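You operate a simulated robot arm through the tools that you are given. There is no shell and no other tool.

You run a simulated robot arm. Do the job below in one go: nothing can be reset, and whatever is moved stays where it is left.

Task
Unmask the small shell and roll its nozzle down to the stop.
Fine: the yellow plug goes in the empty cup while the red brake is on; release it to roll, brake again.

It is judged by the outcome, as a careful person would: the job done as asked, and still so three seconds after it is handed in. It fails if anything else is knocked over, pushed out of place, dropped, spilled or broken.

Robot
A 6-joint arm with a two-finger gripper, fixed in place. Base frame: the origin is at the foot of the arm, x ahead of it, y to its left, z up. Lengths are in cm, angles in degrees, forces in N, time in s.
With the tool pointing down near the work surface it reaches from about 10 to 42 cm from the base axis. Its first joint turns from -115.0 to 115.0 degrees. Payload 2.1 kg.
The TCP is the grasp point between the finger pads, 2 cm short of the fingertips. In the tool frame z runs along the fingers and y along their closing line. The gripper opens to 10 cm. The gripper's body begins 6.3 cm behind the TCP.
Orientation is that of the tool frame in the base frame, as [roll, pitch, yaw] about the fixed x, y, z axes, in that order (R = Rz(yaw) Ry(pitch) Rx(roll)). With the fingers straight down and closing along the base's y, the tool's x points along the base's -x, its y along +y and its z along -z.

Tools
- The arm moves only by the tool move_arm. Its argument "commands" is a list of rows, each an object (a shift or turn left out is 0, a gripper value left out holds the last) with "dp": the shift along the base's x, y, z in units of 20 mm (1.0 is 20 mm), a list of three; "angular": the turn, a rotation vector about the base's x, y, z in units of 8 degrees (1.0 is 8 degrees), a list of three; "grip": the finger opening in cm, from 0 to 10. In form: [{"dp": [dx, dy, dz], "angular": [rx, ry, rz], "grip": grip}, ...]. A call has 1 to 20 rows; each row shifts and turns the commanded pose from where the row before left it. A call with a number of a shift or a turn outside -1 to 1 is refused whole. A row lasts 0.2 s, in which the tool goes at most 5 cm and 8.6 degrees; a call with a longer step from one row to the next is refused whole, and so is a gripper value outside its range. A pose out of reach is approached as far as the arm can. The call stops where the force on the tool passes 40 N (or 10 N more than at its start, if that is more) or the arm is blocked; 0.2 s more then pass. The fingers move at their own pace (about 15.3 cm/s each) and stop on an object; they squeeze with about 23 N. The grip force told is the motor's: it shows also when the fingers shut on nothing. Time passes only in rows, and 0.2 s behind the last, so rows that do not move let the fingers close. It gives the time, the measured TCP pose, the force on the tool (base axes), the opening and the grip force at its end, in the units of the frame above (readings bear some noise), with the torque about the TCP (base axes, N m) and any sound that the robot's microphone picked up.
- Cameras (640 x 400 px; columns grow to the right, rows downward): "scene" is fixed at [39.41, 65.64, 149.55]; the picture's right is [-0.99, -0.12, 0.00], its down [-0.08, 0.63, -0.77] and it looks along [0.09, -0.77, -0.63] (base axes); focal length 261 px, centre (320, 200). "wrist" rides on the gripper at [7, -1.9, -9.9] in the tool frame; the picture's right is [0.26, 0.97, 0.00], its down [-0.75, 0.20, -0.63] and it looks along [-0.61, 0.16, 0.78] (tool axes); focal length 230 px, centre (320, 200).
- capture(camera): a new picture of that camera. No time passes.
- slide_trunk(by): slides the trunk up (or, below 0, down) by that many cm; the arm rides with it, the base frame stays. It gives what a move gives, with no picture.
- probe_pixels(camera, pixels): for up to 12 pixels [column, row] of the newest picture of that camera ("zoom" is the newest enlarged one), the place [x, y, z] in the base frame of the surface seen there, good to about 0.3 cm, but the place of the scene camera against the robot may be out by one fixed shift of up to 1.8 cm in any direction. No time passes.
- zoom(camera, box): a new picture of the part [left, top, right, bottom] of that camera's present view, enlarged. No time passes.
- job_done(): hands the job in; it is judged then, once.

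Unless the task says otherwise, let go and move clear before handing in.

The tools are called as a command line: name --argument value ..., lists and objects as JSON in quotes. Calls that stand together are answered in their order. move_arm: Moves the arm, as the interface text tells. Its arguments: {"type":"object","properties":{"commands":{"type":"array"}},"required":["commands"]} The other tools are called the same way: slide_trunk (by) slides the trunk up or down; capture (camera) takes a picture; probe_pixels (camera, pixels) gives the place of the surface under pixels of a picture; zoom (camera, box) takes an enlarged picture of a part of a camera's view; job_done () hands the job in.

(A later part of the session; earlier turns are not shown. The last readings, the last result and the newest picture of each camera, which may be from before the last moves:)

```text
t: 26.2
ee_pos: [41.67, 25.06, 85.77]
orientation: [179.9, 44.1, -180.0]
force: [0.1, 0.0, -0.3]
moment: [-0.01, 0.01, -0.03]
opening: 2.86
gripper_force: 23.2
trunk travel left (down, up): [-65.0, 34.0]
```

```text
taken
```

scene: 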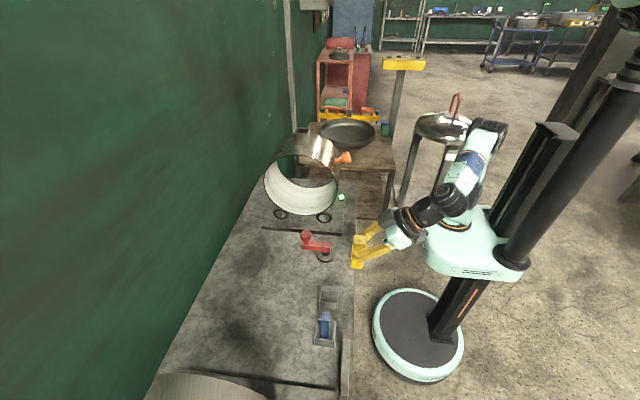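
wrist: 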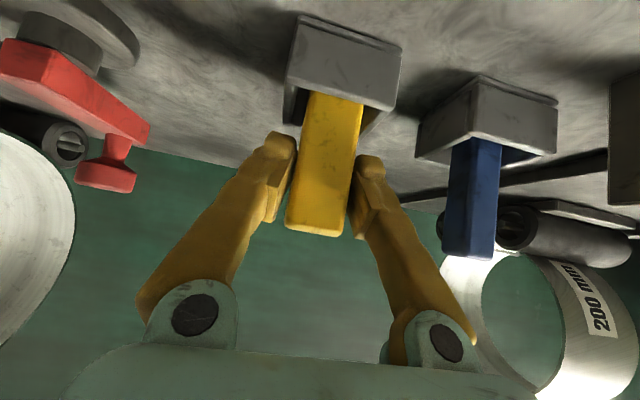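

move_arm --commands '[{"dp": [0, 0, -0.08]}, {"dp": [0, 0, -0.08]}]'

```text
t: 26.8
ee_pos: [41.66, 25.04, 85.66]
orientation: [179.9, 44.1, 180.0]
force: [1.4, -0.7, 4.5]
moment: [0.04, -0.2, 0.02]
opening: 2.88
gripper_force: 23.1
trunk travel left (down, up): [-65.0, 34.0]
```

The upward 4.5 N shows the plug standing on the cup floor. I'll open the fingers a little and back out along the tool's axis after checking.

move_arm --commands '[{"grip": 3.2}, {"grip": 4.0}, {"grip": 5.0}, {"grip": 5.0}]'

capture --camera "wrist"

zoom --camera "scene" --box '[290, 220, 390, 360]'

```text
t: 27.8
ee_pos: [41.7, 25.11, 85.58]
orientation: [179.9, 44.0, -180.0]
force: [0.3, 0.4, -0.7]
moment: [-0.01, 0.03, 0.03]
opening: 4.99
gripper_force: 0.1
trunk travel left (down, up): [-65.0, 34.0]
```

```text
taken
```

wrist: 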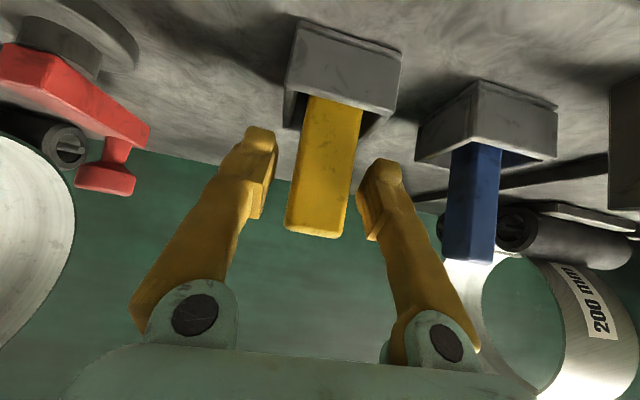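

```text
2.86 times, centred on (340, 290) of scene
```

zoom: 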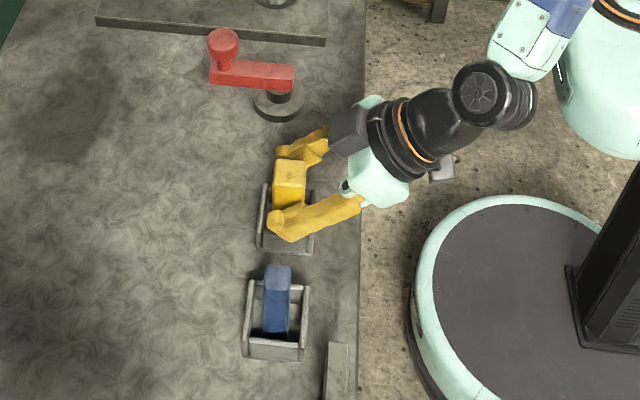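

The plug stands freely in the cup. I'll back out along the tool axis.

move_arm --commands '[{"dp": [-0.5, 0, 0.52]}, {"dp": [-0.69, 0, 0.72]}, {"dp": [-0.69, 0, 0.72]}, {"dp": [-0.69, 0, 0.72]}, {"dp": [-0.69, 0, 0.72]}]'

capture --camera "wrist"

capture --camera "scene"

```text
t: 29.0
ee_pos: [35.2, 25.18, 92.21]
orientation: [179.9, 44.0, -180.0]
force: [-0.1, 0.1, -0.3]
moment: [-0.03, -0.05, 0.0]
opening: 5.0
gripper_force: 0.0
trunk travel left (down, up): [-65.0, 34.0]
```

```text
taken
```

wrist: 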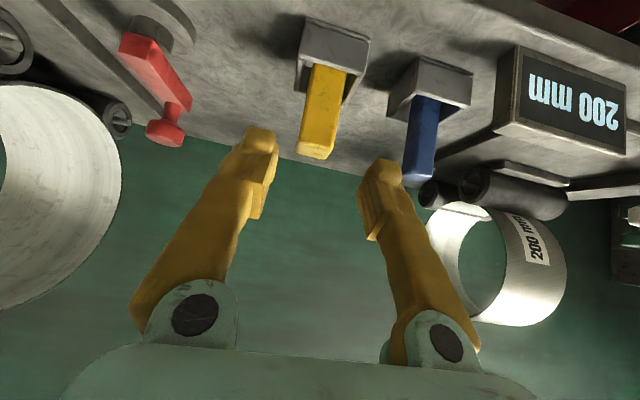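

```text
taken
```

scene: 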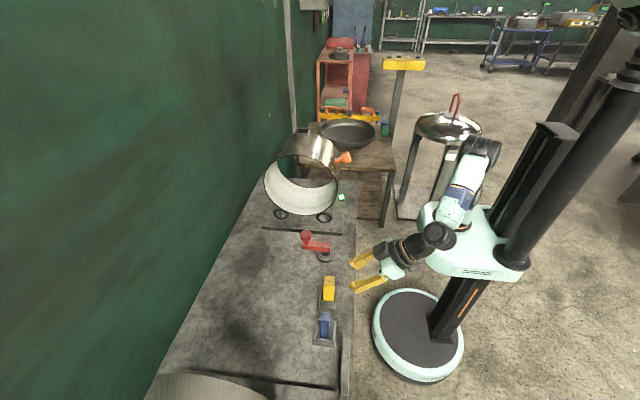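

The yellow plug stands in the cup (wrist 323,110; scene 329,288). Next the red brake: I'll move in front of the lever to see its geometry.

move_arm --commands '[{"dp": [-0.4, -1, 0.2]}, {"dp": [-0.4, -1, 0.2]}, {"dp": [-0.4, -1, 0]}, {"dp": [0, -1, 0]}, {"dp": [0, -1, 0]}, {"dp": [0, -1, 0]}, {"dp": [0, -1, 0]}]'

capture --camera "wrist"

zoom --camera "scene" --box '[280, 180, 360, 280]'

```text
t: 30.6
ee_pos: [32.83, 11.18, 93.1]
orientation: [-180.0, 43.8, -179.9]
force: [0.1, 0.7, 0.5]
moment: [-0.05, 0.0, -0.02]
opening: 5.0
gripper_force: 0.0
trunk travel left (down, up): [-65.0, 34.0]
```

```text
taken
```

wrist: 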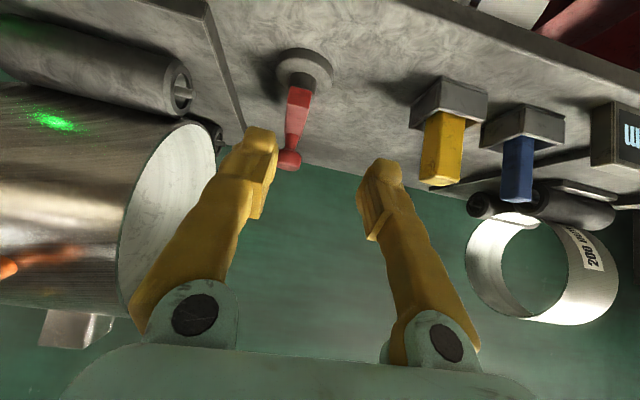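

```text
4.00 times, centred on (320, 230) of scene
```

zoom: 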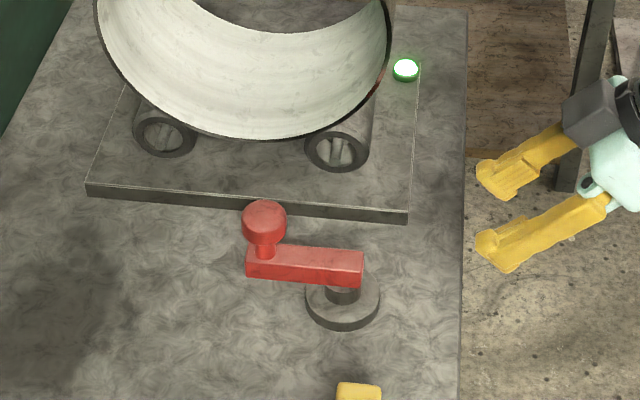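

Lever in view: pivot near wrist 305,75, knob near 289,160. I'll probe it.

probe_pixels --camera "wrist" --pixels '[[289, 160], [296, 157], [282, 160], [292, 152], [300, 92], [290, 95], [310, 95], [296, 130], [288, 120], [278, 72], [332, 78], [305, 55]]'

probe_pixels --camera "zoom" --pixels '[[264, 215], [264, 250], [300, 252], [345, 262], [340, 295], [310, 300], [378, 300], [345, 325], [250, 270], [360, 280], [250, 210], [405, 68]]'

zoom --camera "wrist" --box '[250, 30, 370, 180]'

```text
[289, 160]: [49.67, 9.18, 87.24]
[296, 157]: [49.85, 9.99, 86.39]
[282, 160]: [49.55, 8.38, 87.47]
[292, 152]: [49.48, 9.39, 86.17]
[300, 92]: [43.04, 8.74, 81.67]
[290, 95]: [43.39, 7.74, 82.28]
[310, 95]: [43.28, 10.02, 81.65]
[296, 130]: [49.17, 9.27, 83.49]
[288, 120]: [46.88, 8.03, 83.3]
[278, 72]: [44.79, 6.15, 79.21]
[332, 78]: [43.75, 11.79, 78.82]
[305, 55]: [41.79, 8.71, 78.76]
```

```text
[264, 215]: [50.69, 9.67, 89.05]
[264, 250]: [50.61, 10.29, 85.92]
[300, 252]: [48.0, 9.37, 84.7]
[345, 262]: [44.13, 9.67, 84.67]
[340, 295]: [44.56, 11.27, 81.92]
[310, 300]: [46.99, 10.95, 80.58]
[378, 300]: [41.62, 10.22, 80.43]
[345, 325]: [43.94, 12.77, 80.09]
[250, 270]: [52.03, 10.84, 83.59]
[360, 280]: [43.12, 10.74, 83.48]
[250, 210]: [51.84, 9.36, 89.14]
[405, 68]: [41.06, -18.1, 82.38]
```

```text
2.67 times, centred on (310, 105) of wrist
```

zoom: 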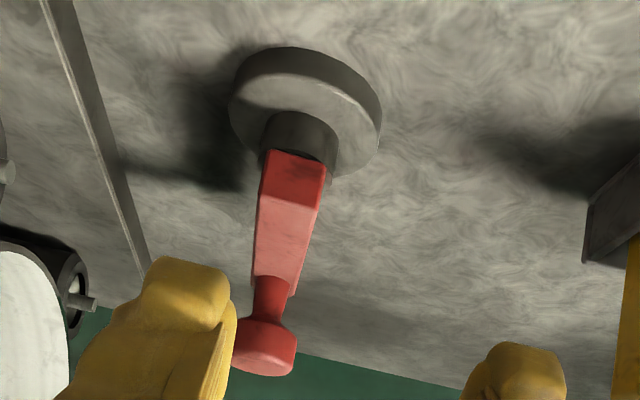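

The lever's bar runs along +x from the pivot (44.5, 8.9) with an upright round knob at about (50.6, 9, 84–88). I'll go above and in front of the knob with the fingers open, at a safe height.

move_arm --commands '[{"dp": [0.9, -0.15, 0], "grip": 6}, {"dp": [0.9, -0.15, 0]}, {"dp": [0.9, -0.15, 0]}, {"dp": [0.9, -0.15, 0]}, {"dp": [0.9, -0.15, 0]}, {"dp": [0.9, -0.15, 0]}, {"dp": [0.7, -0.15, 0]}]'

capture --camera "wrist"

capture --camera "scene"

```text
t: 32.2
ee_pos: [45.11, 8.93, 93.07]
orientation: [-179.9, 44.0, 180.0]
force: [0.3, 0.5, -0.9]
moment: [-0.04, 0.02, -0.02]
opening: 6.0
gripper_force: 0.2
trunk travel left (down, up): [-65.0, 34.0]
```

```text
taken
```

wrist: 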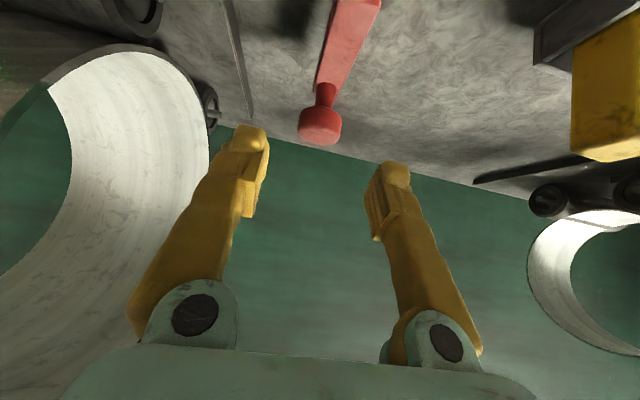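

```text
taken
```

scene: 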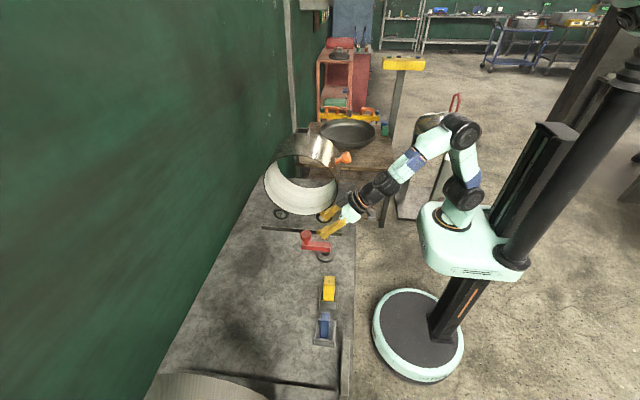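

The knob is between and below the fingers (wrist 320,125). I'll pin down its place once more.

probe_pixels --camera "wrist" --pixels '[[302, 122], [320, 125], [339, 127], [320, 142], [325, 95], [318, 112], [345, 60], [330, 65]]'

zoom --camera "scene" --box '[280, 180, 380, 280]'

```text
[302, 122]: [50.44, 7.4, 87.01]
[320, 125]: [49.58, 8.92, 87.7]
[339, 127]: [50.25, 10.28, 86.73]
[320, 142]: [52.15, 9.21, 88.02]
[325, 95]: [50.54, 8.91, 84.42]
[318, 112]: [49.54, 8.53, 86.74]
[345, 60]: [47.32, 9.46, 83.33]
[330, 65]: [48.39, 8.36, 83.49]
```

```text
4.00 times, centred on (330, 230) of scene
```

zoom: 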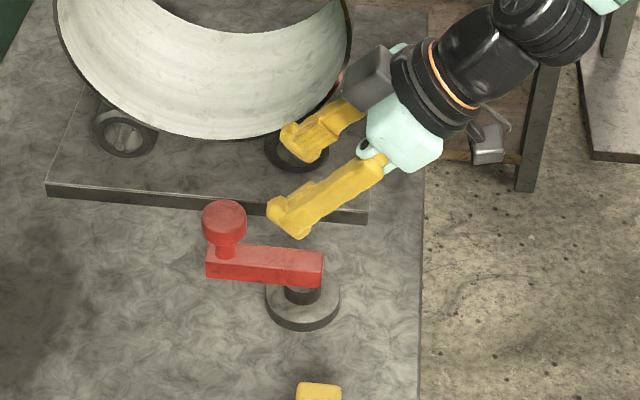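

Knob head centre is about (50.9, 8.85, 87). I'll go in along the tool axis and close on it.

move_arm --commands '[{"dp": [0.725, -0.01, -0.76]}, {"dp": [0.725, -0.01, -0.76]}, {"dp": [0.725, -0.01, -0.76]}, {"dp": [0.725, -0.01, -0.76]}]'

capture --camera "wrist"

```text
t: 33.2
ee_pos: [50.83, 8.94, 87.1]
orientation: [-180.0, 44.0, -180.0]
force: [-0.2, 0.9, 0.0]
moment: [0.01, 0.01, -0.01]
opening: 6.0
gripper_force: 0.0
trunk travel left (down, up): [-65.0, 34.0]
```

```text
taken
```

wrist: 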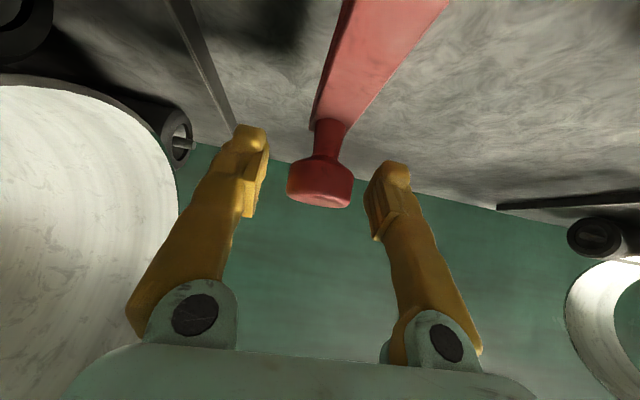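

Knob centred between the fingers. I'll close on it.

move_arm --commands '[{"grip": 4}, {"grip": 2}, {"grip": 2}, {"grip": 2}]'

zoom --camera "scene" --box '[250, 120, 370, 280]'

```text
t: 34.2
ee_pos: [50.75, 9.05, 87.06]
orientation: [-180.0, 44.0, 179.9]
force: [-0.3, 1.0, 0.1]
moment: [0.07, -0.02, -0.02]
opening: 3.4
gripper_force: 45.0
trunk travel left (down, up): [-65.0, 34.0]
```

```text
2.50 times, centred on (310, 200) of scene
```

zoom: 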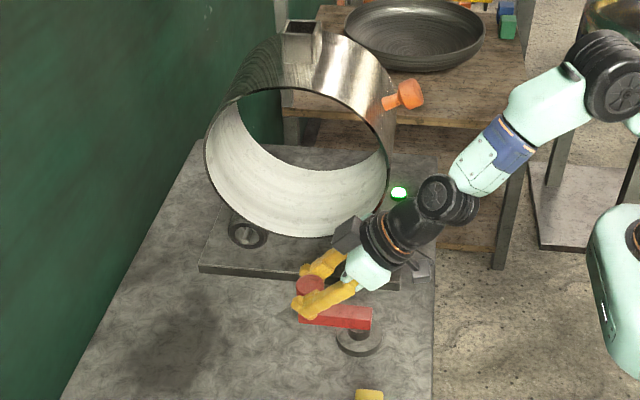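

Gripped (3.4 cm). I'll nudge the knob about 0.5 cm toward +y to feel which way the lever turns.

move_arm --commands '[{"dp": [0, 0.1, 0]}, {"dp": [0, 0.15, 0]}]'

```text
t: 34.8
ee_pos: [50.9, 8.92, 87.09]
orientation: [-180.0, 44.1, 179.8]
force: [2.0, -14.1, 2.1]
moment: [-0.24, -0.03, 0.59]
opening: 3.4
gripper_force: 45.0
trunk travel left (down, up): [-65.0, 34.0]
```

The lever resists +y (−14 N, no movement), so I'll back off and nudge the other way.

move_arm --commands '[{"dp": [0, 0, 0]}, {"dp": [0, -0.1, 0]}, {"dp": [0, -0.15, 0]}]'

```text
t: 35.6
ee_pos: [50.83, 8.97, 87.05]
orientation: [179.7, 44.1, 180.0]
force: [6.1, 0.1, 10.1]
moment: [0.39, -0.06, -0.41]
opening: 3.42
gripper_force: 45.0
trunk travel left (down, up): [-65.0, 34.0]
```

Force in y is back to zero, so the commanded offset just cancelled. I'll push 0.6 cm further to −y.

move_arm --commands '[{"dp": [0, -0.15, 0]}, {"dp": [0, -0.15, 0]}]'

```text
t: 36.2
ee_pos: [50.79, 8.96, 87.02]
orientation: [-179.5, 44.1, -179.7]
force: [7.4, 11.9, 12.4]
moment: [0.29, -0.97, -0.54]
opening: 3.43
gripper_force: 44.8
trunk travel left (down, up): [-65.0, 34.0]
```

It resists about equally both ways so far, likely a stiff lever or detent. I'll push a bit harder to −y, staying below the 40 N limit.

move_arm --commands '[{"dp": [0, -0.15, 0]}, {"dp": [0, -0.15, 0]}]'

```text
t: 36.8
ee_pos: [50.78, 8.69, 86.99]
orientation: [-179.0, 43.4, -179.3]
force: [-4.4, 13.2, -10.5]
moment: [0.11, -0.82, -0.59]
opening: 3.43
gripper_force: 44.4
trunk travel left (down, up): [-65.0, 34.0]
```

The knob shifted to y 8.69 at 13 N, so it may be starting to move. I'll continue in small steps.

move_arm --commands '[{"dp": [0, -0.15, 0]}, {"dp": [0, -0.15, 0]}]'

capture --camera "wrist"

zoom --camera "scene" --box '[250, 120, 370, 280]'

```text
t: 37.4
ee_pos: [50.99, 7.97, 87.06]
orientation: [-179.2, 43.1, -179.3]
force: [-11.8, 16.6, -26.0]
moment: [-0.18, 0.83, -0.49]
opening: 3.43
gripper_force: 44.8
trunk travel left (down, up): [-65.0, 34.0]
```

```text
taken
```

wrist: 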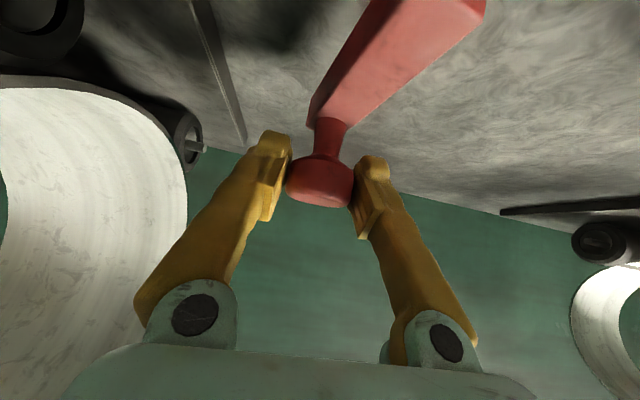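

```text
2.50 times, centred on (310, 200) of scene
```

zoom: 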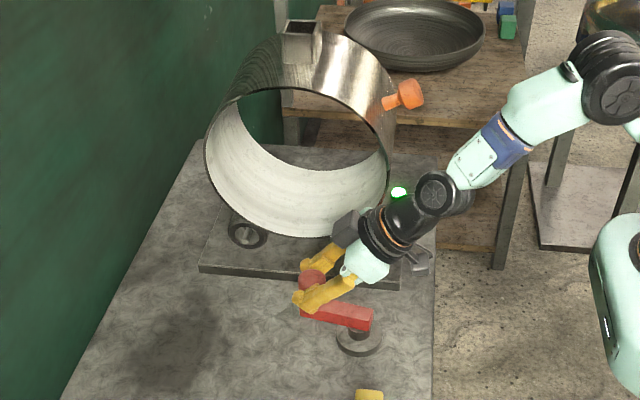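

The lever does turn toward −y (bar visibly rotated in wrist view) with about 14 N of friction, but the tight grip adds twisting forces. I'll open slightly so the knob is caged and push with the finger instead.

move_arm --commands '[{"grip": 4.4}, {"grip": 4.4}, {"grip": 4.4}]'

```text
t: 38.2
ee_pos: [50.83, 7.12, 86.98]
orientation: [179.9, 44.0, 180.0]
force: [0.1, -0.5, 0.1]
moment: [0.02, 0.03, 0.05]
opening: 4.45
gripper_force: 0.1
trunk travel left (down, up): [-65.0, 34.0]
```

Free again. I'll sweep the caged knob along its arc about the pivot, turning the tool with it, and then look at the light.

move_arm --commands '[{"dp": [-0.2, -0.28, 0], "angular": [0, 0, -1]}, {"dp": [-0.135, -0.365, 0], "angular": [0, 0, -1]}, {"dp": [-0.235, -0.38, 0], "angular": [0, 0, -1]}]'

capture --camera "wrist"

zoom --camera "scene" --box '[250, 120, 370, 280]'

```text
t: 39.0
ee_pos: [49.67, 5.22, 87.06]
orientation: [-179.8, 44.0, 156.1]
force: [-0.3, 6.1, -0.5]
moment: [0.03, -0.02, 0.02]
opening: 4.76
gripper_force: 2.8
trunk travel left (down, up): [-65.0, 34.0]
```

```text
taken
```

wrist: 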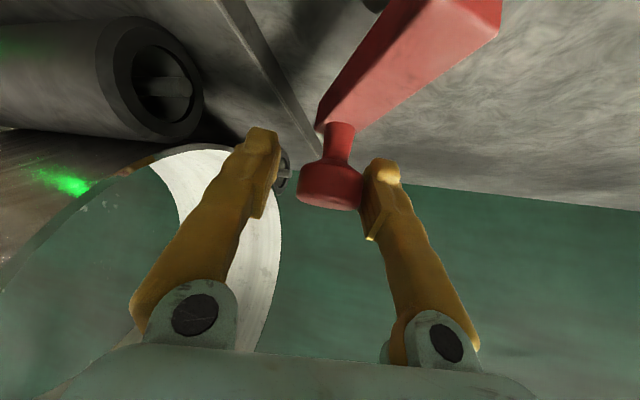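

```text
2.50 times, centred on (310, 200) of scene
```

zoom: 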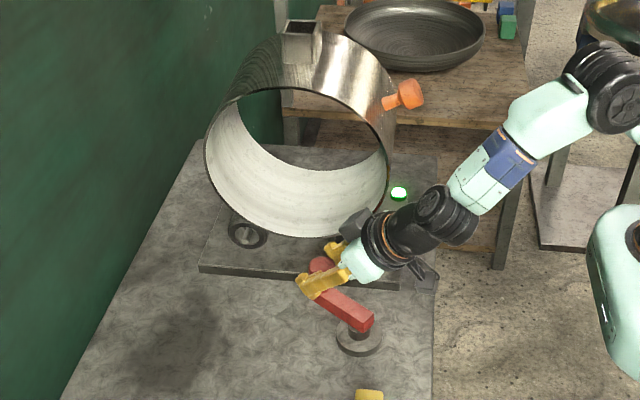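

The lever turns smoothly (6 N); light still green and shell still. I'll continue the arc.

move_arm --commands '[{"dp": [-0.3, -0.35, 0], "angular": [0, 0, -1]}, {"dp": [-0.33, -0.29, 0], "angular": [0, 0, -1]}, {"dp": [-0.38, -0.25, 0], "angular": [0, 0, -1]}]'

capture --camera "wrist"

zoom --camera "scene" --box '[250, 120, 370, 280]'

```text
t: 39.8
ee_pos: [47.7, 3.3, 87.02]
orientation: [-179.9, 44.0, 132.0]
force: [3.1, 4.0, 0.0]
moment: [0.07, -0.04, 0.01]
opening: 4.71
gripper_force: 2.8
trunk travel left (down, up): [-65.0, 34.0]
```

```text
taken
```

wrist: 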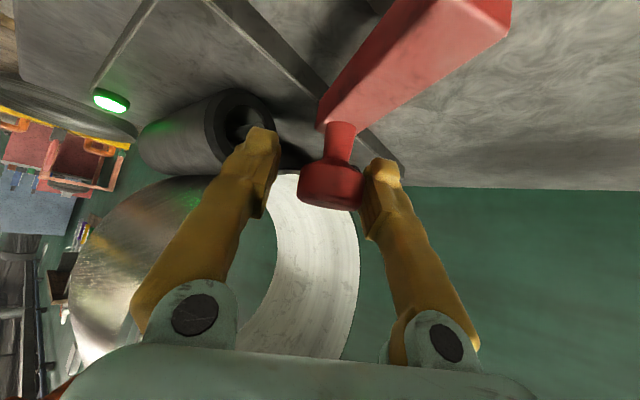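

```text
2.50 times, centred on (310, 200) of scene
```

zoom: 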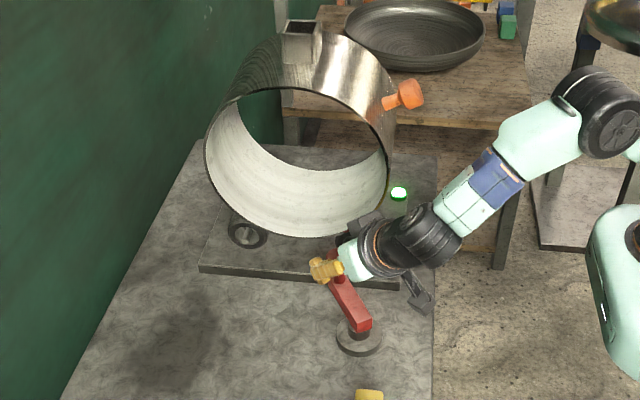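

Light is still green at about 55° of lever turn. I'll go on further along the arc.

move_arm --commands '[{"dp": [-0.43, -0.19, 0], "angular": [0, 0, -1]}, {"dp": [-0.43, -0.135, 0], "angular": [0, 0, -1]}, {"dp": [-0.44, -0.075, 0], "angular": [0, 0, -1]}]'

capture --camera "wrist"

zoom --camera "scene" --box '[250, 120, 370, 280]'

```text
t: 40.6
ee_pos: [45.33, 2.48, 87.02]
orientation: [-180.0, 44.1, 107.9]
force: [4.7, 1.5, -1.5]
moment: [0.08, -0.04, 0.01]
opening: 4.71
gripper_force: 2.8
trunk travel left (down, up): [-65.0, 34.0]
```

```text
taken
```

wrist: 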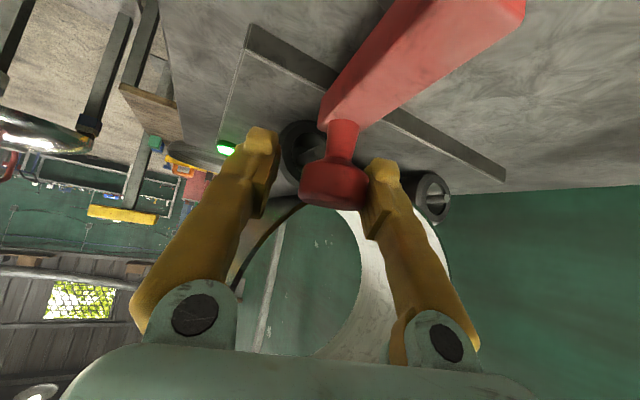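

```text
2.50 times, centred on (310, 200) of scene
```

zoom: 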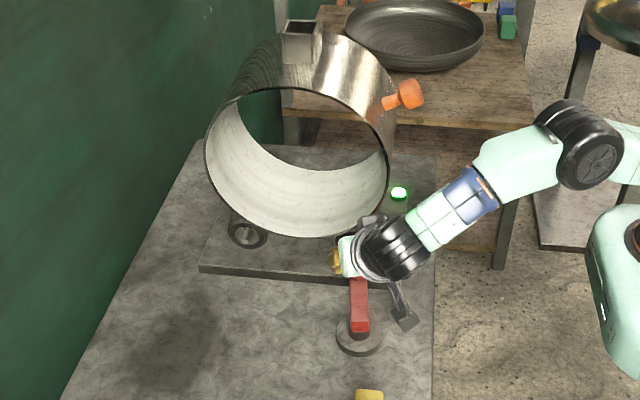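

Lever at about 80°, still moving easily with the light green. I'll push on toward 90°.

move_arm --commands '[{"dp": [-0.35, 0, 0], "angular": [0, 0, -0.6]}, {"dp": [-0.35, 0.0, 0], "angular": [0, 0, -0.6]}]'

zoom --camera "scene" --box '[250, 120, 370, 280]'

capture --camera "wrist"

```text
t: 41.2
ee_pos: [44.07, 2.36, 86.98]
orientation: [180.0, 44.0, 98.4]
force: [14.1, 0.8, 4.1]
moment: [-0.01, -0.15, 0.01]
opening: 5.22
gripper_force: 6.1
trunk travel left (down, up): [-65.0, 34.0]
```

```text
2.50 times, centred on (310, 200) of scene
```

zoom: 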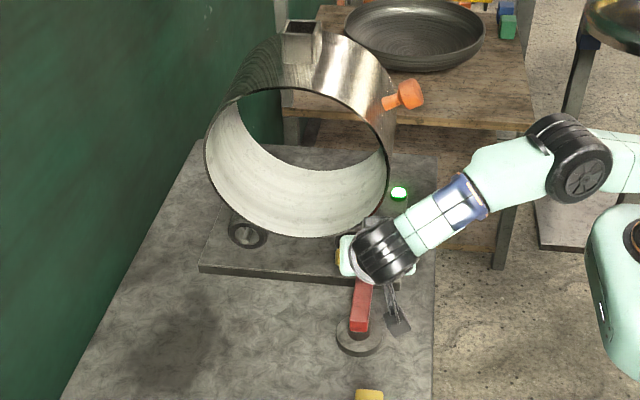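

```text
taken
```

wrist: 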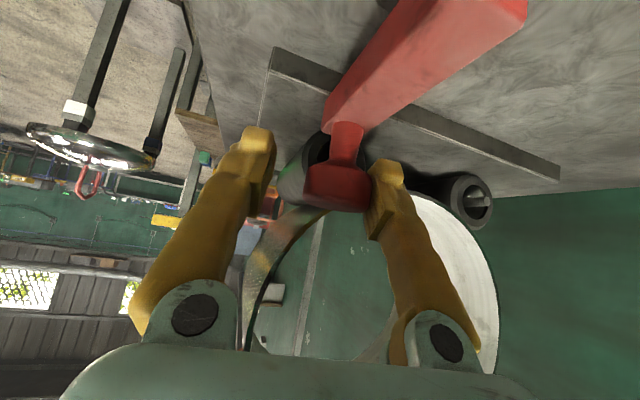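

Force rose to 14 N at about 90°, so the lever's other end is reached; I assume the brake is now released. I'll ease off, back away along the tool axis and raise clear.

move_arm --commands '[{"dp": [0.35, 0, 0], "grip": 5.5}, {"dp": [-0.05, 0.4, 0.45]}, {"dp": [-0.07, 0.6, 0.7]}, {"dp": [-0.07, 0.6, 0.8]}, {"dp": [-0.2, 0.3, 1.0]}, {"dp": [-0.2, 0, 1.0]}, {"dp": [-0.5, 0, 1.0]}]'

capture --camera "scene"

zoom --camera "scene" --box '[250, 120, 370, 280]'

```text
t: 42.8
ee_pos: [42.01, 6.27, 97.05]
orientation: [-180.0, 44.1, 98.4]
force: [1.1, 0.2, 0.7]
moment: [0.03, -0.01, 0.02]
opening: 5.53
gripper_force: 0.1
trunk travel left (down, up): [-65.0, 34.0]
```

```text
taken
```

scene: 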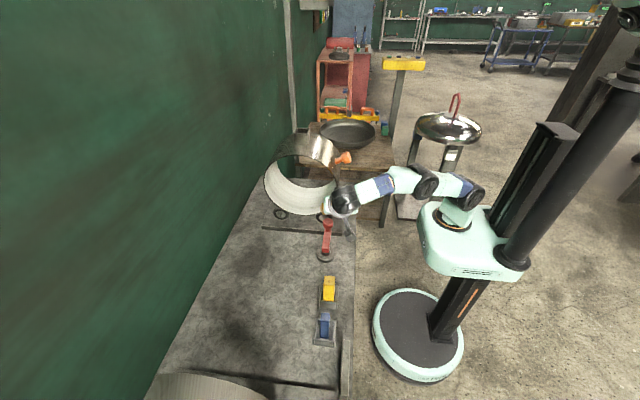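

```text
2.50 times, centred on (310, 200) of scene
```

zoom: 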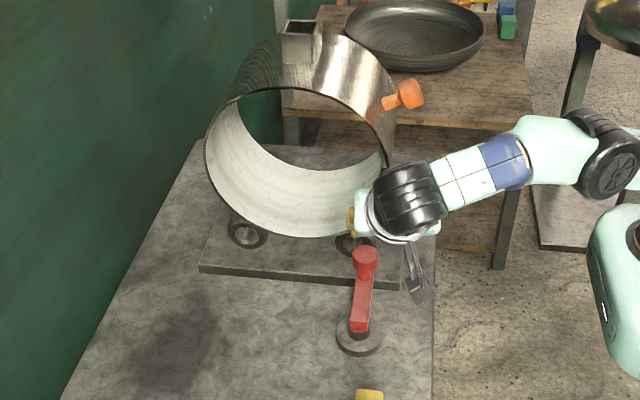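

Lever now points to −y and nothing else moved. I'll bring the arm back in front of shell 1, unwinding the yaw.

move_arm --commands '[{"dp": [-1, 0, 0.5], "angular": [0, 0, 0.8]}, {"dp": [-1, 0, 0.5], "angular": [0, 0, 1]}, {"dp": [-1, 0, 0.5], "angular": [0, 0, 1]}, {"dp": [-1, 0, 0.5], "angular": [0, 0, 1]}, {"dp": [-1, 0, 0.5], "angular": [0, 0, 1]}, {"dp": [-1, -0.4, 0.5], "angular": [0, 0, 1]}, {"dp": [0, -1, 0.2], "angular": [0, 0, 1]}, {"dp": [0, -1, 0.2], "angular": [0, 0, 1]}, {"dp": [0, -1, 0], "angular": [0, 0, 1]}, {"dp": [0, -1, 0], "angular": [0, 0, 1]}]'

capture --camera "wrist"

zoom --camera "scene" --box '[250, 120, 400, 240]'

```text
t: 45.0
ee_pos: [36.75, 1.65, 102.0]
orientation: [179.8, 43.6, 175.5]
force: [1.0, 0.4, -0.6]
moment: [0.03, -0.03, 0.01]
opening: 5.49
gripper_force: 0.0
out of reach, approached as far as the arm can: row 7, 8, 9, 10
trunk travel left (down, up): [-65.0, 34.0]
```

```text
taken
```

wrist: 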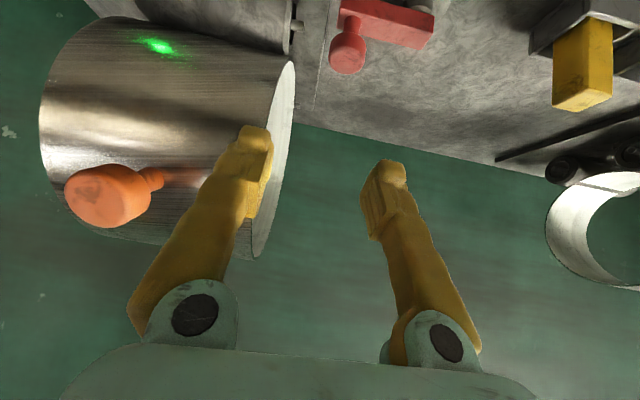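

```text
3.33 times, centred on (325, 180) of scene
```

zoom: 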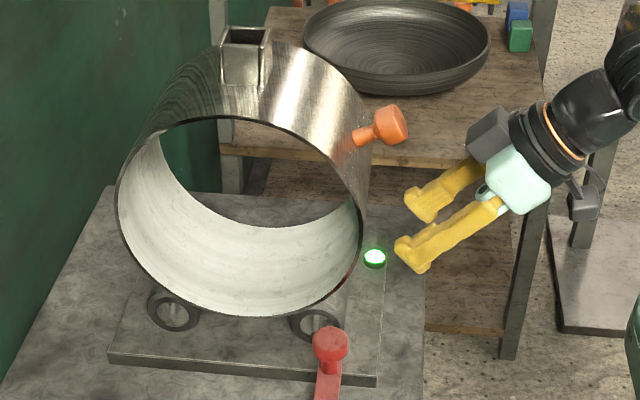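

The near inner reach limit held the tool at (36.8, 1.7, 102). The nozzle is clear in the wrist view (head 105,200; neck 150,180). I'll probe it and the base front for the stop.

probe_pixels --camera "wrist" --pixels '[[105, 200], [75, 195], [105, 225], [110, 172], [135, 200], [150, 180], [165, 172], [180, 175], [155, 45], [100, 150], [200, 130], [70, 120]]'

zoom --camera "scene" --box '[310, 150, 370, 220]'

zoom --camera "wrist" --box '[30, 0, 310, 240]'

```text
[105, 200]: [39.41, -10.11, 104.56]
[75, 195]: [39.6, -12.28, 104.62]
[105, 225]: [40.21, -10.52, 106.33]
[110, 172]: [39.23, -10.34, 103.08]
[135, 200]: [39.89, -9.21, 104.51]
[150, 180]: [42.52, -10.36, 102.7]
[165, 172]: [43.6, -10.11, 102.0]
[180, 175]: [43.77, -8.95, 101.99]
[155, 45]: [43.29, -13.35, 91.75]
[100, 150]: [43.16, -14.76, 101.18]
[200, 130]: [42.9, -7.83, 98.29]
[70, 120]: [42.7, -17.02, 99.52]
```

```text
5.71 times, centred on (340, 185) of scene
```

zoom: 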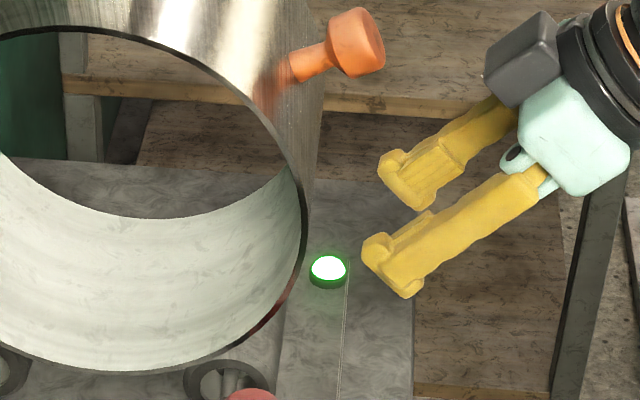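

```text
1.67 times, centred on (170, 120) of wrist
```

zoom: 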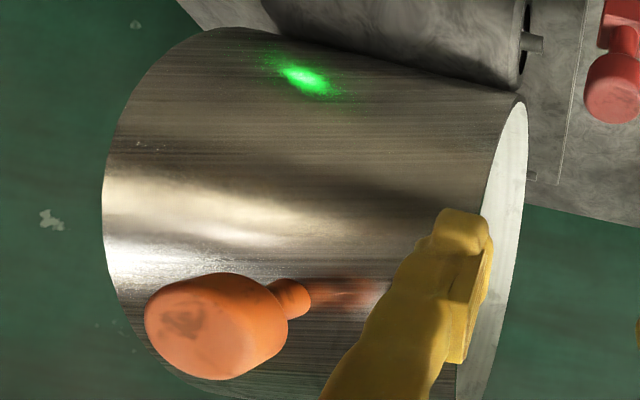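

The nozzle head is centred near (40.3, −10.9, 104.7), about 28° above horizontal from the shell axis. I'll raise, close the fingers, and come over it with a steeper tool.

move_arm --commands '[{"dp": [0.1, 0, 1], "grip": 0, "angular": [0, 0.4, 0.5]}, {"dp": [0.1, 0, 1], "angular": [0, 0.5, 0]}, {"dp": [0.1, 0, 1], "angular": [0, 0.5, 0]}, {"dp": [0.1, 0, 1], "angular": [0, 0.5, 0]}, {"dp": [0.1, 0, 1], "angular": [0, 0.5, 0]}, {"dp": [0.1, -0.5, 0.5], "angular": [0, 0.5, 0]}, {"dp": [0.1, -1, 0]}, {"dp": [0.1, -1, 0]}, {"dp": [0.1, -1, 0]}, {"dp": [0.1, -1, 0]}, {"dp": [0.1, -1, 0]}, {"dp": [0, -0.75, 0]}]'

capture --camera "wrist"

zoom --camera "scene" --box '[250, 100, 400, 220]'

```text
t: 47.6
ee_pos: [39.03, -10.71, 112.9]
orientation: [179.7, 20.8, -179.3]
force: [0.2, 0.8, 0.2]
moment: [0.06, -0.02, 0.0]
opening: 0.0
gripper_force: 23.1
trunk travel left (down, up): [-65.0, 34.0]
```

```text
taken
```

wrist: 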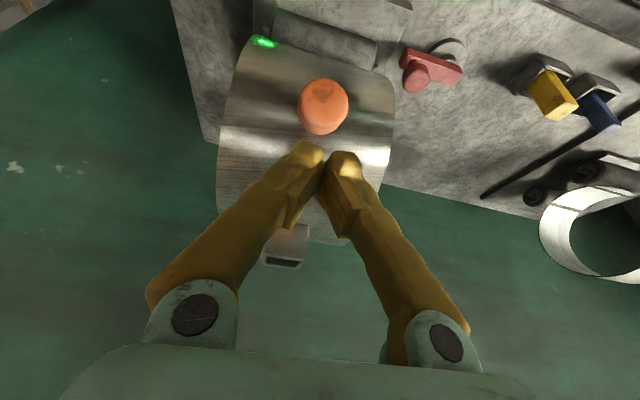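

```text
3.33 times, centred on (325, 160) of scene
```

zoom: 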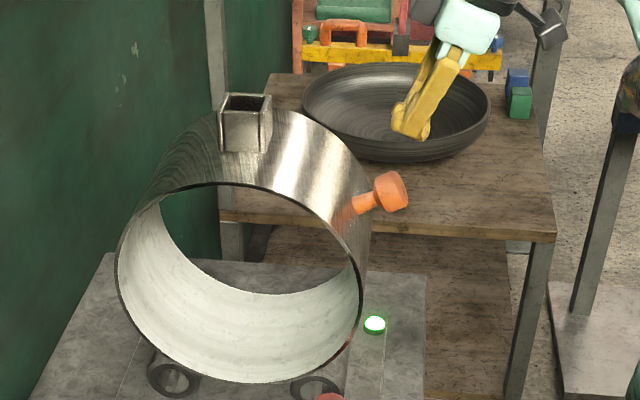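

The fingers are above the nozzle. I'll lower to just above its head (tip ≈ 107), then probe-press gently.

move_arm --commands '[{"dp": [0.1, 0, -0.7]}, {"dp": [0.1, 0, -0.7]}, {"dp": [0, 0, -0.5]}]'

move_arm --commands '[{"dp": [0, 0, -0.2]}, {"dp": [0, 0, -0.2]}, {"dp": [0, 0, -0.2]}]'

zoom --camera "scene" --box '[250, 100, 400, 220]'

```text
t: 48.4
ee_pos: [39.48, -10.73, 109.17]
orientation: [179.9, 20.9, -179.3]
force: [0.1, -0.6, 0.6]
moment: [0.05, 0.06, -0.02]
opening: 0.01
gripper_force: 22.8
trunk travel left (down, up): [-65.0, 34.0]
```

```text
t: 49.2
ee_pos: [39.52, -10.71, 107.83]
orientation: [179.7, 20.9, -179.4]
force: [-0.2, 0.4, -0.5]
moment: [0.01, -0.02, 0.01]
opening: 0.01
gripper_force: 23.1
trunk travel left (down, up): [-65.0, 34.0]
```

```text
3.33 times, centred on (325, 160) of scene
```

zoom: 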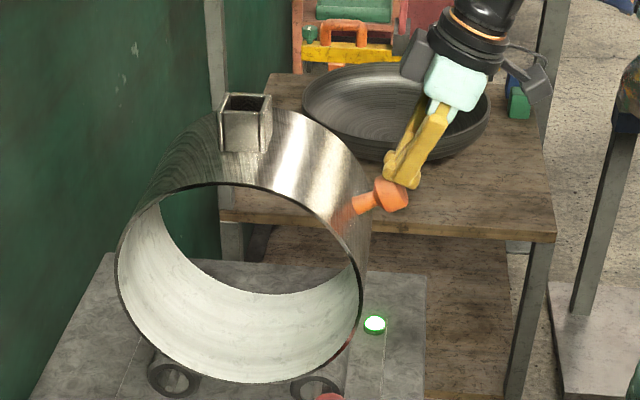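

Just at contact, no force yet. I'll press down in small steps and see whether the shell turns.

move_arm --commands '[{"dp": [0, 0, -0.15]}, {"dp": [0, 0, -0.15]}, {"dp": [0, 0, -0.15]}]'

zoom --camera "scene" --box '[250, 100, 400, 220]'

```text
t: 50.0
ee_pos: [39.25, -10.96, 107.0]
orientation: [179.8, 20.9, -179.4]
force: [-6.4, -0.7, 4.7]
moment: [-0.05, 0.01, -0.07]
opening: 0.0
gripper_force: 22.5
trunk travel left (down, up): [-65.0, 34.0]
```

```text
3.33 times, centred on (325, 160) of scene
```

zoom: 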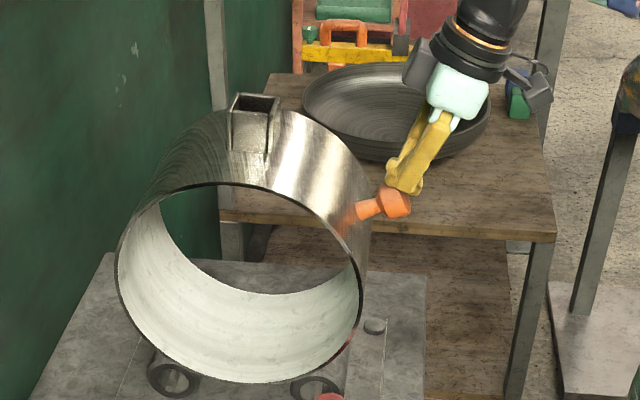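

The shell turned with the push and the green light went off, so the brake is released. The sideways force (−6.4 N in x) says I'm touching the head's outer edge, so I'll lift slightly, shift 1.2 cm toward the shell, and press again.

move_arm --commands '[{"dp": [0, 0, 0.6]}, {"dp": [0.6, 0, 0.1]}, {"dp": [0, 0, 0]}]'

capture --camera "wrist"

zoom --camera "scene" --box '[250, 100, 400, 220]'

```text
t: 50.8
ee_pos: [40.74, -10.75, 108.45]
orientation: [179.8, 20.8, -179.2]
force: [0.2, -0.5, -0.2]
moment: [-0.01, 0.01, 0.04]
opening: 0.01
gripper_force: 22.9
trunk travel left (down, up): [-65.0, 34.0]
```

```text
taken
```

wrist: 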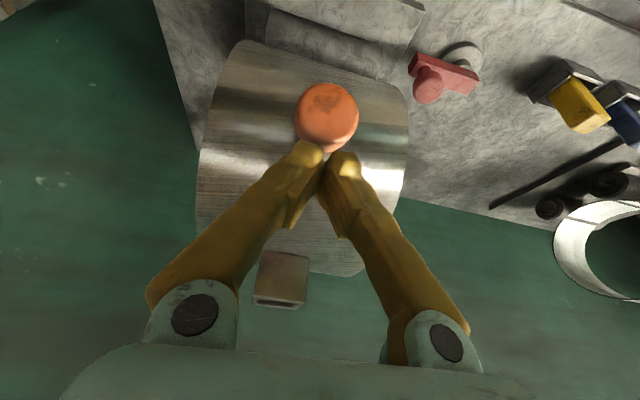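

```text
3.33 times, centred on (325, 160) of scene
```

zoom: 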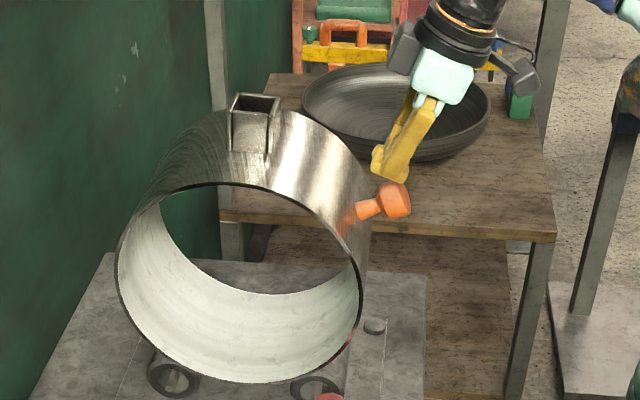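

The shell holds where it was left. I'll press further down, following the nozzle's arc.

move_arm --commands '[{"dp": [-0.2, 0, -0.3]}, {"dp": [-0.1, 0, -0.3]}, {"dp": [-0.1, 0, -0.3]}, {"dp": [-0.1, 0, -0.3]}]'

zoom --camera "scene" --box '[250, 100, 400, 220]'

```text
t: 51.8
ee_pos: [39.4, -10.83, 106.1]
orientation: [179.8, 20.9, -179.3]
force: [-3.7, 0.2, 3.7]
moment: [-0.06, 0.23, 0.01]
opening: 0.0
gripper_force: 23.5
trunk travel left (down, up): [-65.0, 34.0]
```

```text
3.33 times, centred on (325, 160) of scene
```

zoom: 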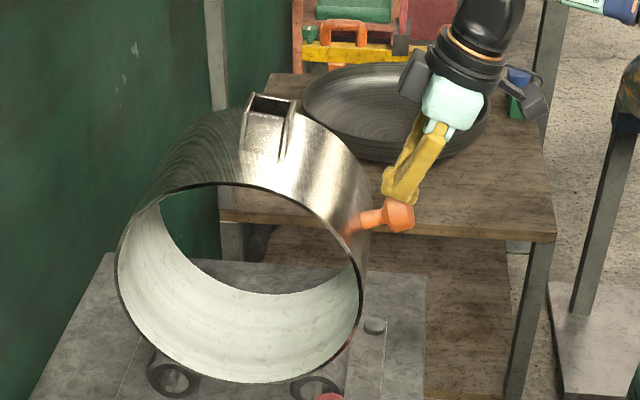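

It follows with about 5 N. I'll continue down.

move_arm --commands '[{"dp": [-0.12, 0, -0.4]}, {"dp": [-0.1, 0, -0.4]}, {"dp": [-0.08, 0, -0.4]}, {"dp": [-0.05, 0, -0.4]}, {"dp": [-0.03, 0, -0.4]}]'

zoom --camera "scene" --box '[250, 100, 400, 220]'

capture --camera "wrist"

```text
t: 53.0
ee_pos: [38.75, -10.82, 102.03]
orientation: [179.7, 20.8, -179.3]
force: [0.7, 0.2, 0.6]
moment: [-0.03, -0.03, 0.0]
opening: 0.02
gripper_force: 23.3
trunk travel left (down, up): [-65.0, 34.0]
```

```text
3.33 times, centred on (325, 160) of scene
```

zoom: 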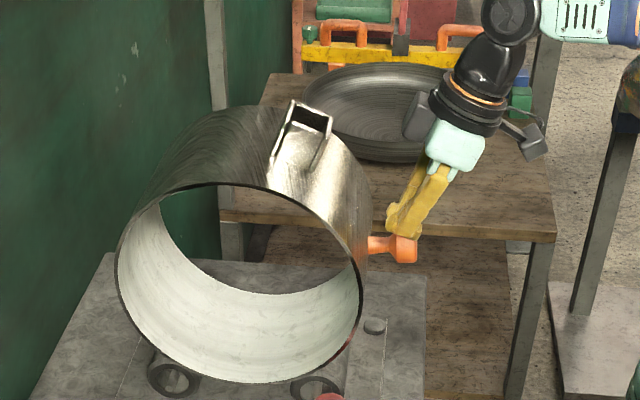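

```text
taken
```

wrist: 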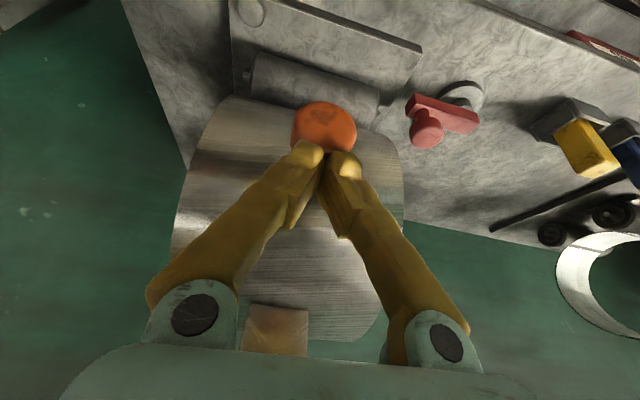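

Nozzle is about horizontal now. Continuing down.

move_arm --commands '[{"dp": [-0.02, 0, -0.4]}, {"dp": [0, 0, -0.4]}, {"dp": [0, 0, -0.4]}, {"dp": [0.03, 0, -0.4]}, {"dp": [0.05, 0, -0.4]}]'

zoom --camera "scene" --box '[250, 100, 400, 220]'

```text
t: 54.2
ee_pos: [38.81, -10.76, 97.94]
orientation: [179.7, 20.8, -179.3]
force: [-0.5, 0.1, 0.3]
moment: [0.06, -0.01, 0.03]
opening: 0.0
gripper_force: 22.8
trunk travel left (down, up): [-65.0, 34.0]
```

```text
3.33 times, centred on (325, 160) of scene
```

zoom: 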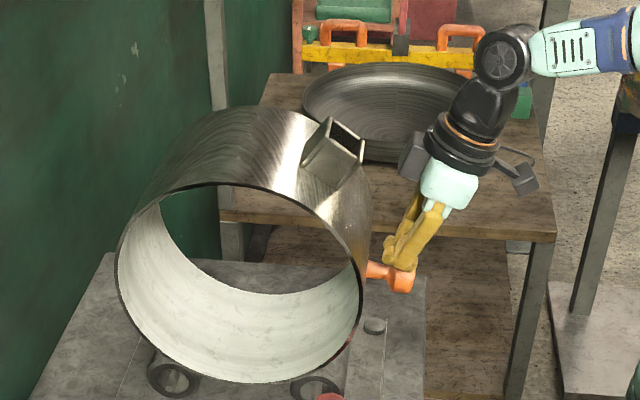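

Nozzle about −12°; the light is still off. I'll continue, tilting the tool back a bit so the gripper stays clear of the empty holder that is coming around (zoom 335,150).

move_arm --commands '[{"dp": [-0.135, 0, -0.445], "angular": [0, -1, 0]}, {"dp": [-0.02, 0, -0.475], "angular": [0, -1, 0]}, {"dp": [0.15, 0, -0.4]}, {"dp": [0.2, 0, -0.4]}]'

zoom --camera "scene" --box '[250, 100, 400, 220]'

capture --camera "wrist"

```text
t: 55.2
ee_pos: [38.96, -10.83, 95.51]
orientation: [-179.3, 38.3, -179.1]
force: [-13.1, 1.5, 25.9]
moment: [-0.04, 0.25, 0.03]
opening: 0.6
gripper_force: 22.8
trunk travel left (down, up): [-65.0, 34.0]
stopped in row 4: the force on the tool passed its limit at 45 N (the readings are from after the stop); the commanded pose is now the measured one
```

```text
3.33 times, centred on (325, 160) of scene
```

zoom: 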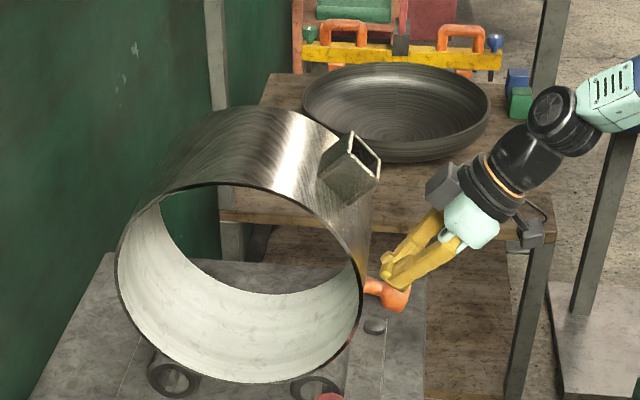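

```text
taken
```

wrist: 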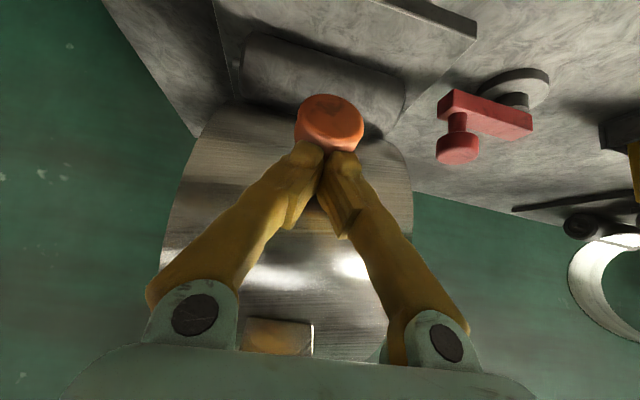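

The force limit tripped (45 N, normal to the nozzle's flank), so the nozzle has likely met its stop. I'll back off up the tool axis and inspect.

move_arm --commands '[{"dp": [-0.15, 0, 0.4]}, {"dp": [-0.3, 0, 0.7]}, {"dp": [-0.3, 0, 0.9]}]'

capture --camera "wrist"

zoom --camera "scene" --box '[300, 130, 380, 230]'

```text
t: 56.0
ee_pos: [38.09, -10.92, 99.07]
orientation: [-179.6, 37.5, -179.2]
force: [0.4, 0.6, -0.7]
moment: [-0.05, -0.02, 0.01]
opening: 0.0
gripper_force: 29.3
trunk travel left (down, up): [-65.0, 34.0]
```

```text
taken
```

wrist: 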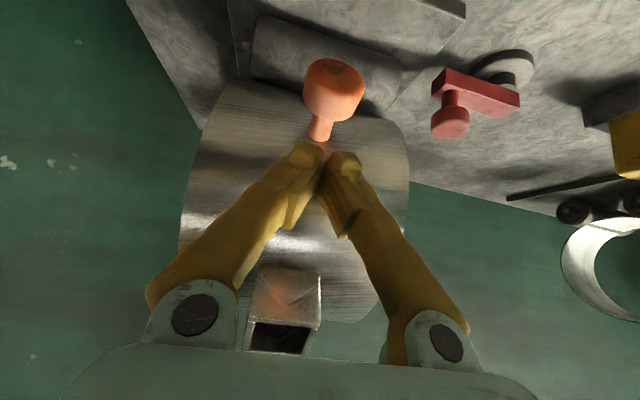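

```text
4.00 times, centred on (340, 180) of scene
```

zoom: 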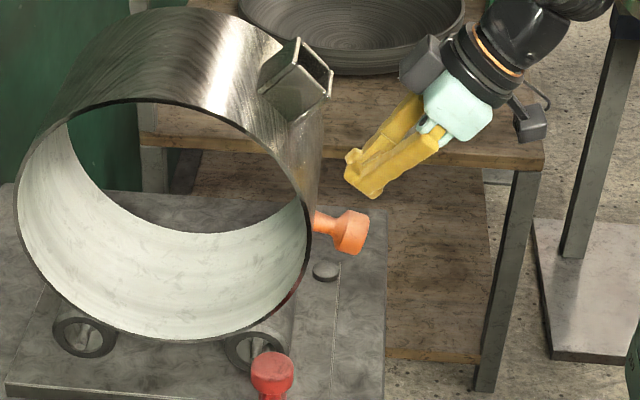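

The nozzle stayed put at its lower angle. I'll measure it and look for a physical stop.

probe_pixels --camera "wrist" --pixels '[[333, 70], [333, 105], [310, 90], [360, 92], [320, 128], [322, 142], [285, 340], [285, 300], [330, 50], [390, 55], [255, 45], [340, 115]]'

zoom --camera "wrist" --box '[220, 0, 440, 160]'

probe_pixels --camera "zoom" --pixels '[[320, 200]]'

```text
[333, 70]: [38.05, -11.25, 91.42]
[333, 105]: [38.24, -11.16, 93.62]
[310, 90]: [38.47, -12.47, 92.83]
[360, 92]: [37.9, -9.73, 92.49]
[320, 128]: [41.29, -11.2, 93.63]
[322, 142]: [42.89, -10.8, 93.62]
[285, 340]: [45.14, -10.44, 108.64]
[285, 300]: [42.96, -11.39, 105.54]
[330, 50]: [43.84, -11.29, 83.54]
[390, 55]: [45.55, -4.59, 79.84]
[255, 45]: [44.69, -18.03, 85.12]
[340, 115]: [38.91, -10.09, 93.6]
```

```text
2.50 times, centred on (330, 80) of wrist
```

zoom: 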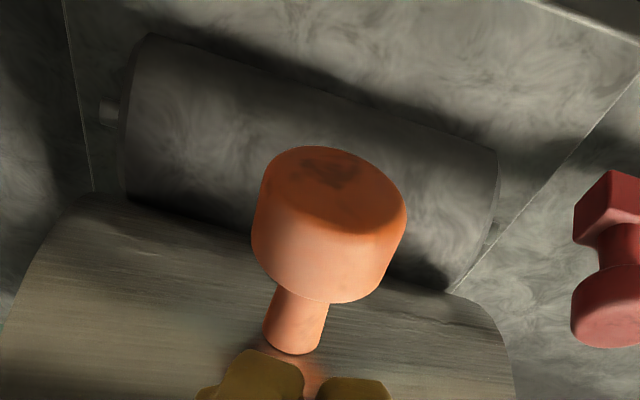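

```text
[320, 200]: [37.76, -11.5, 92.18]
```

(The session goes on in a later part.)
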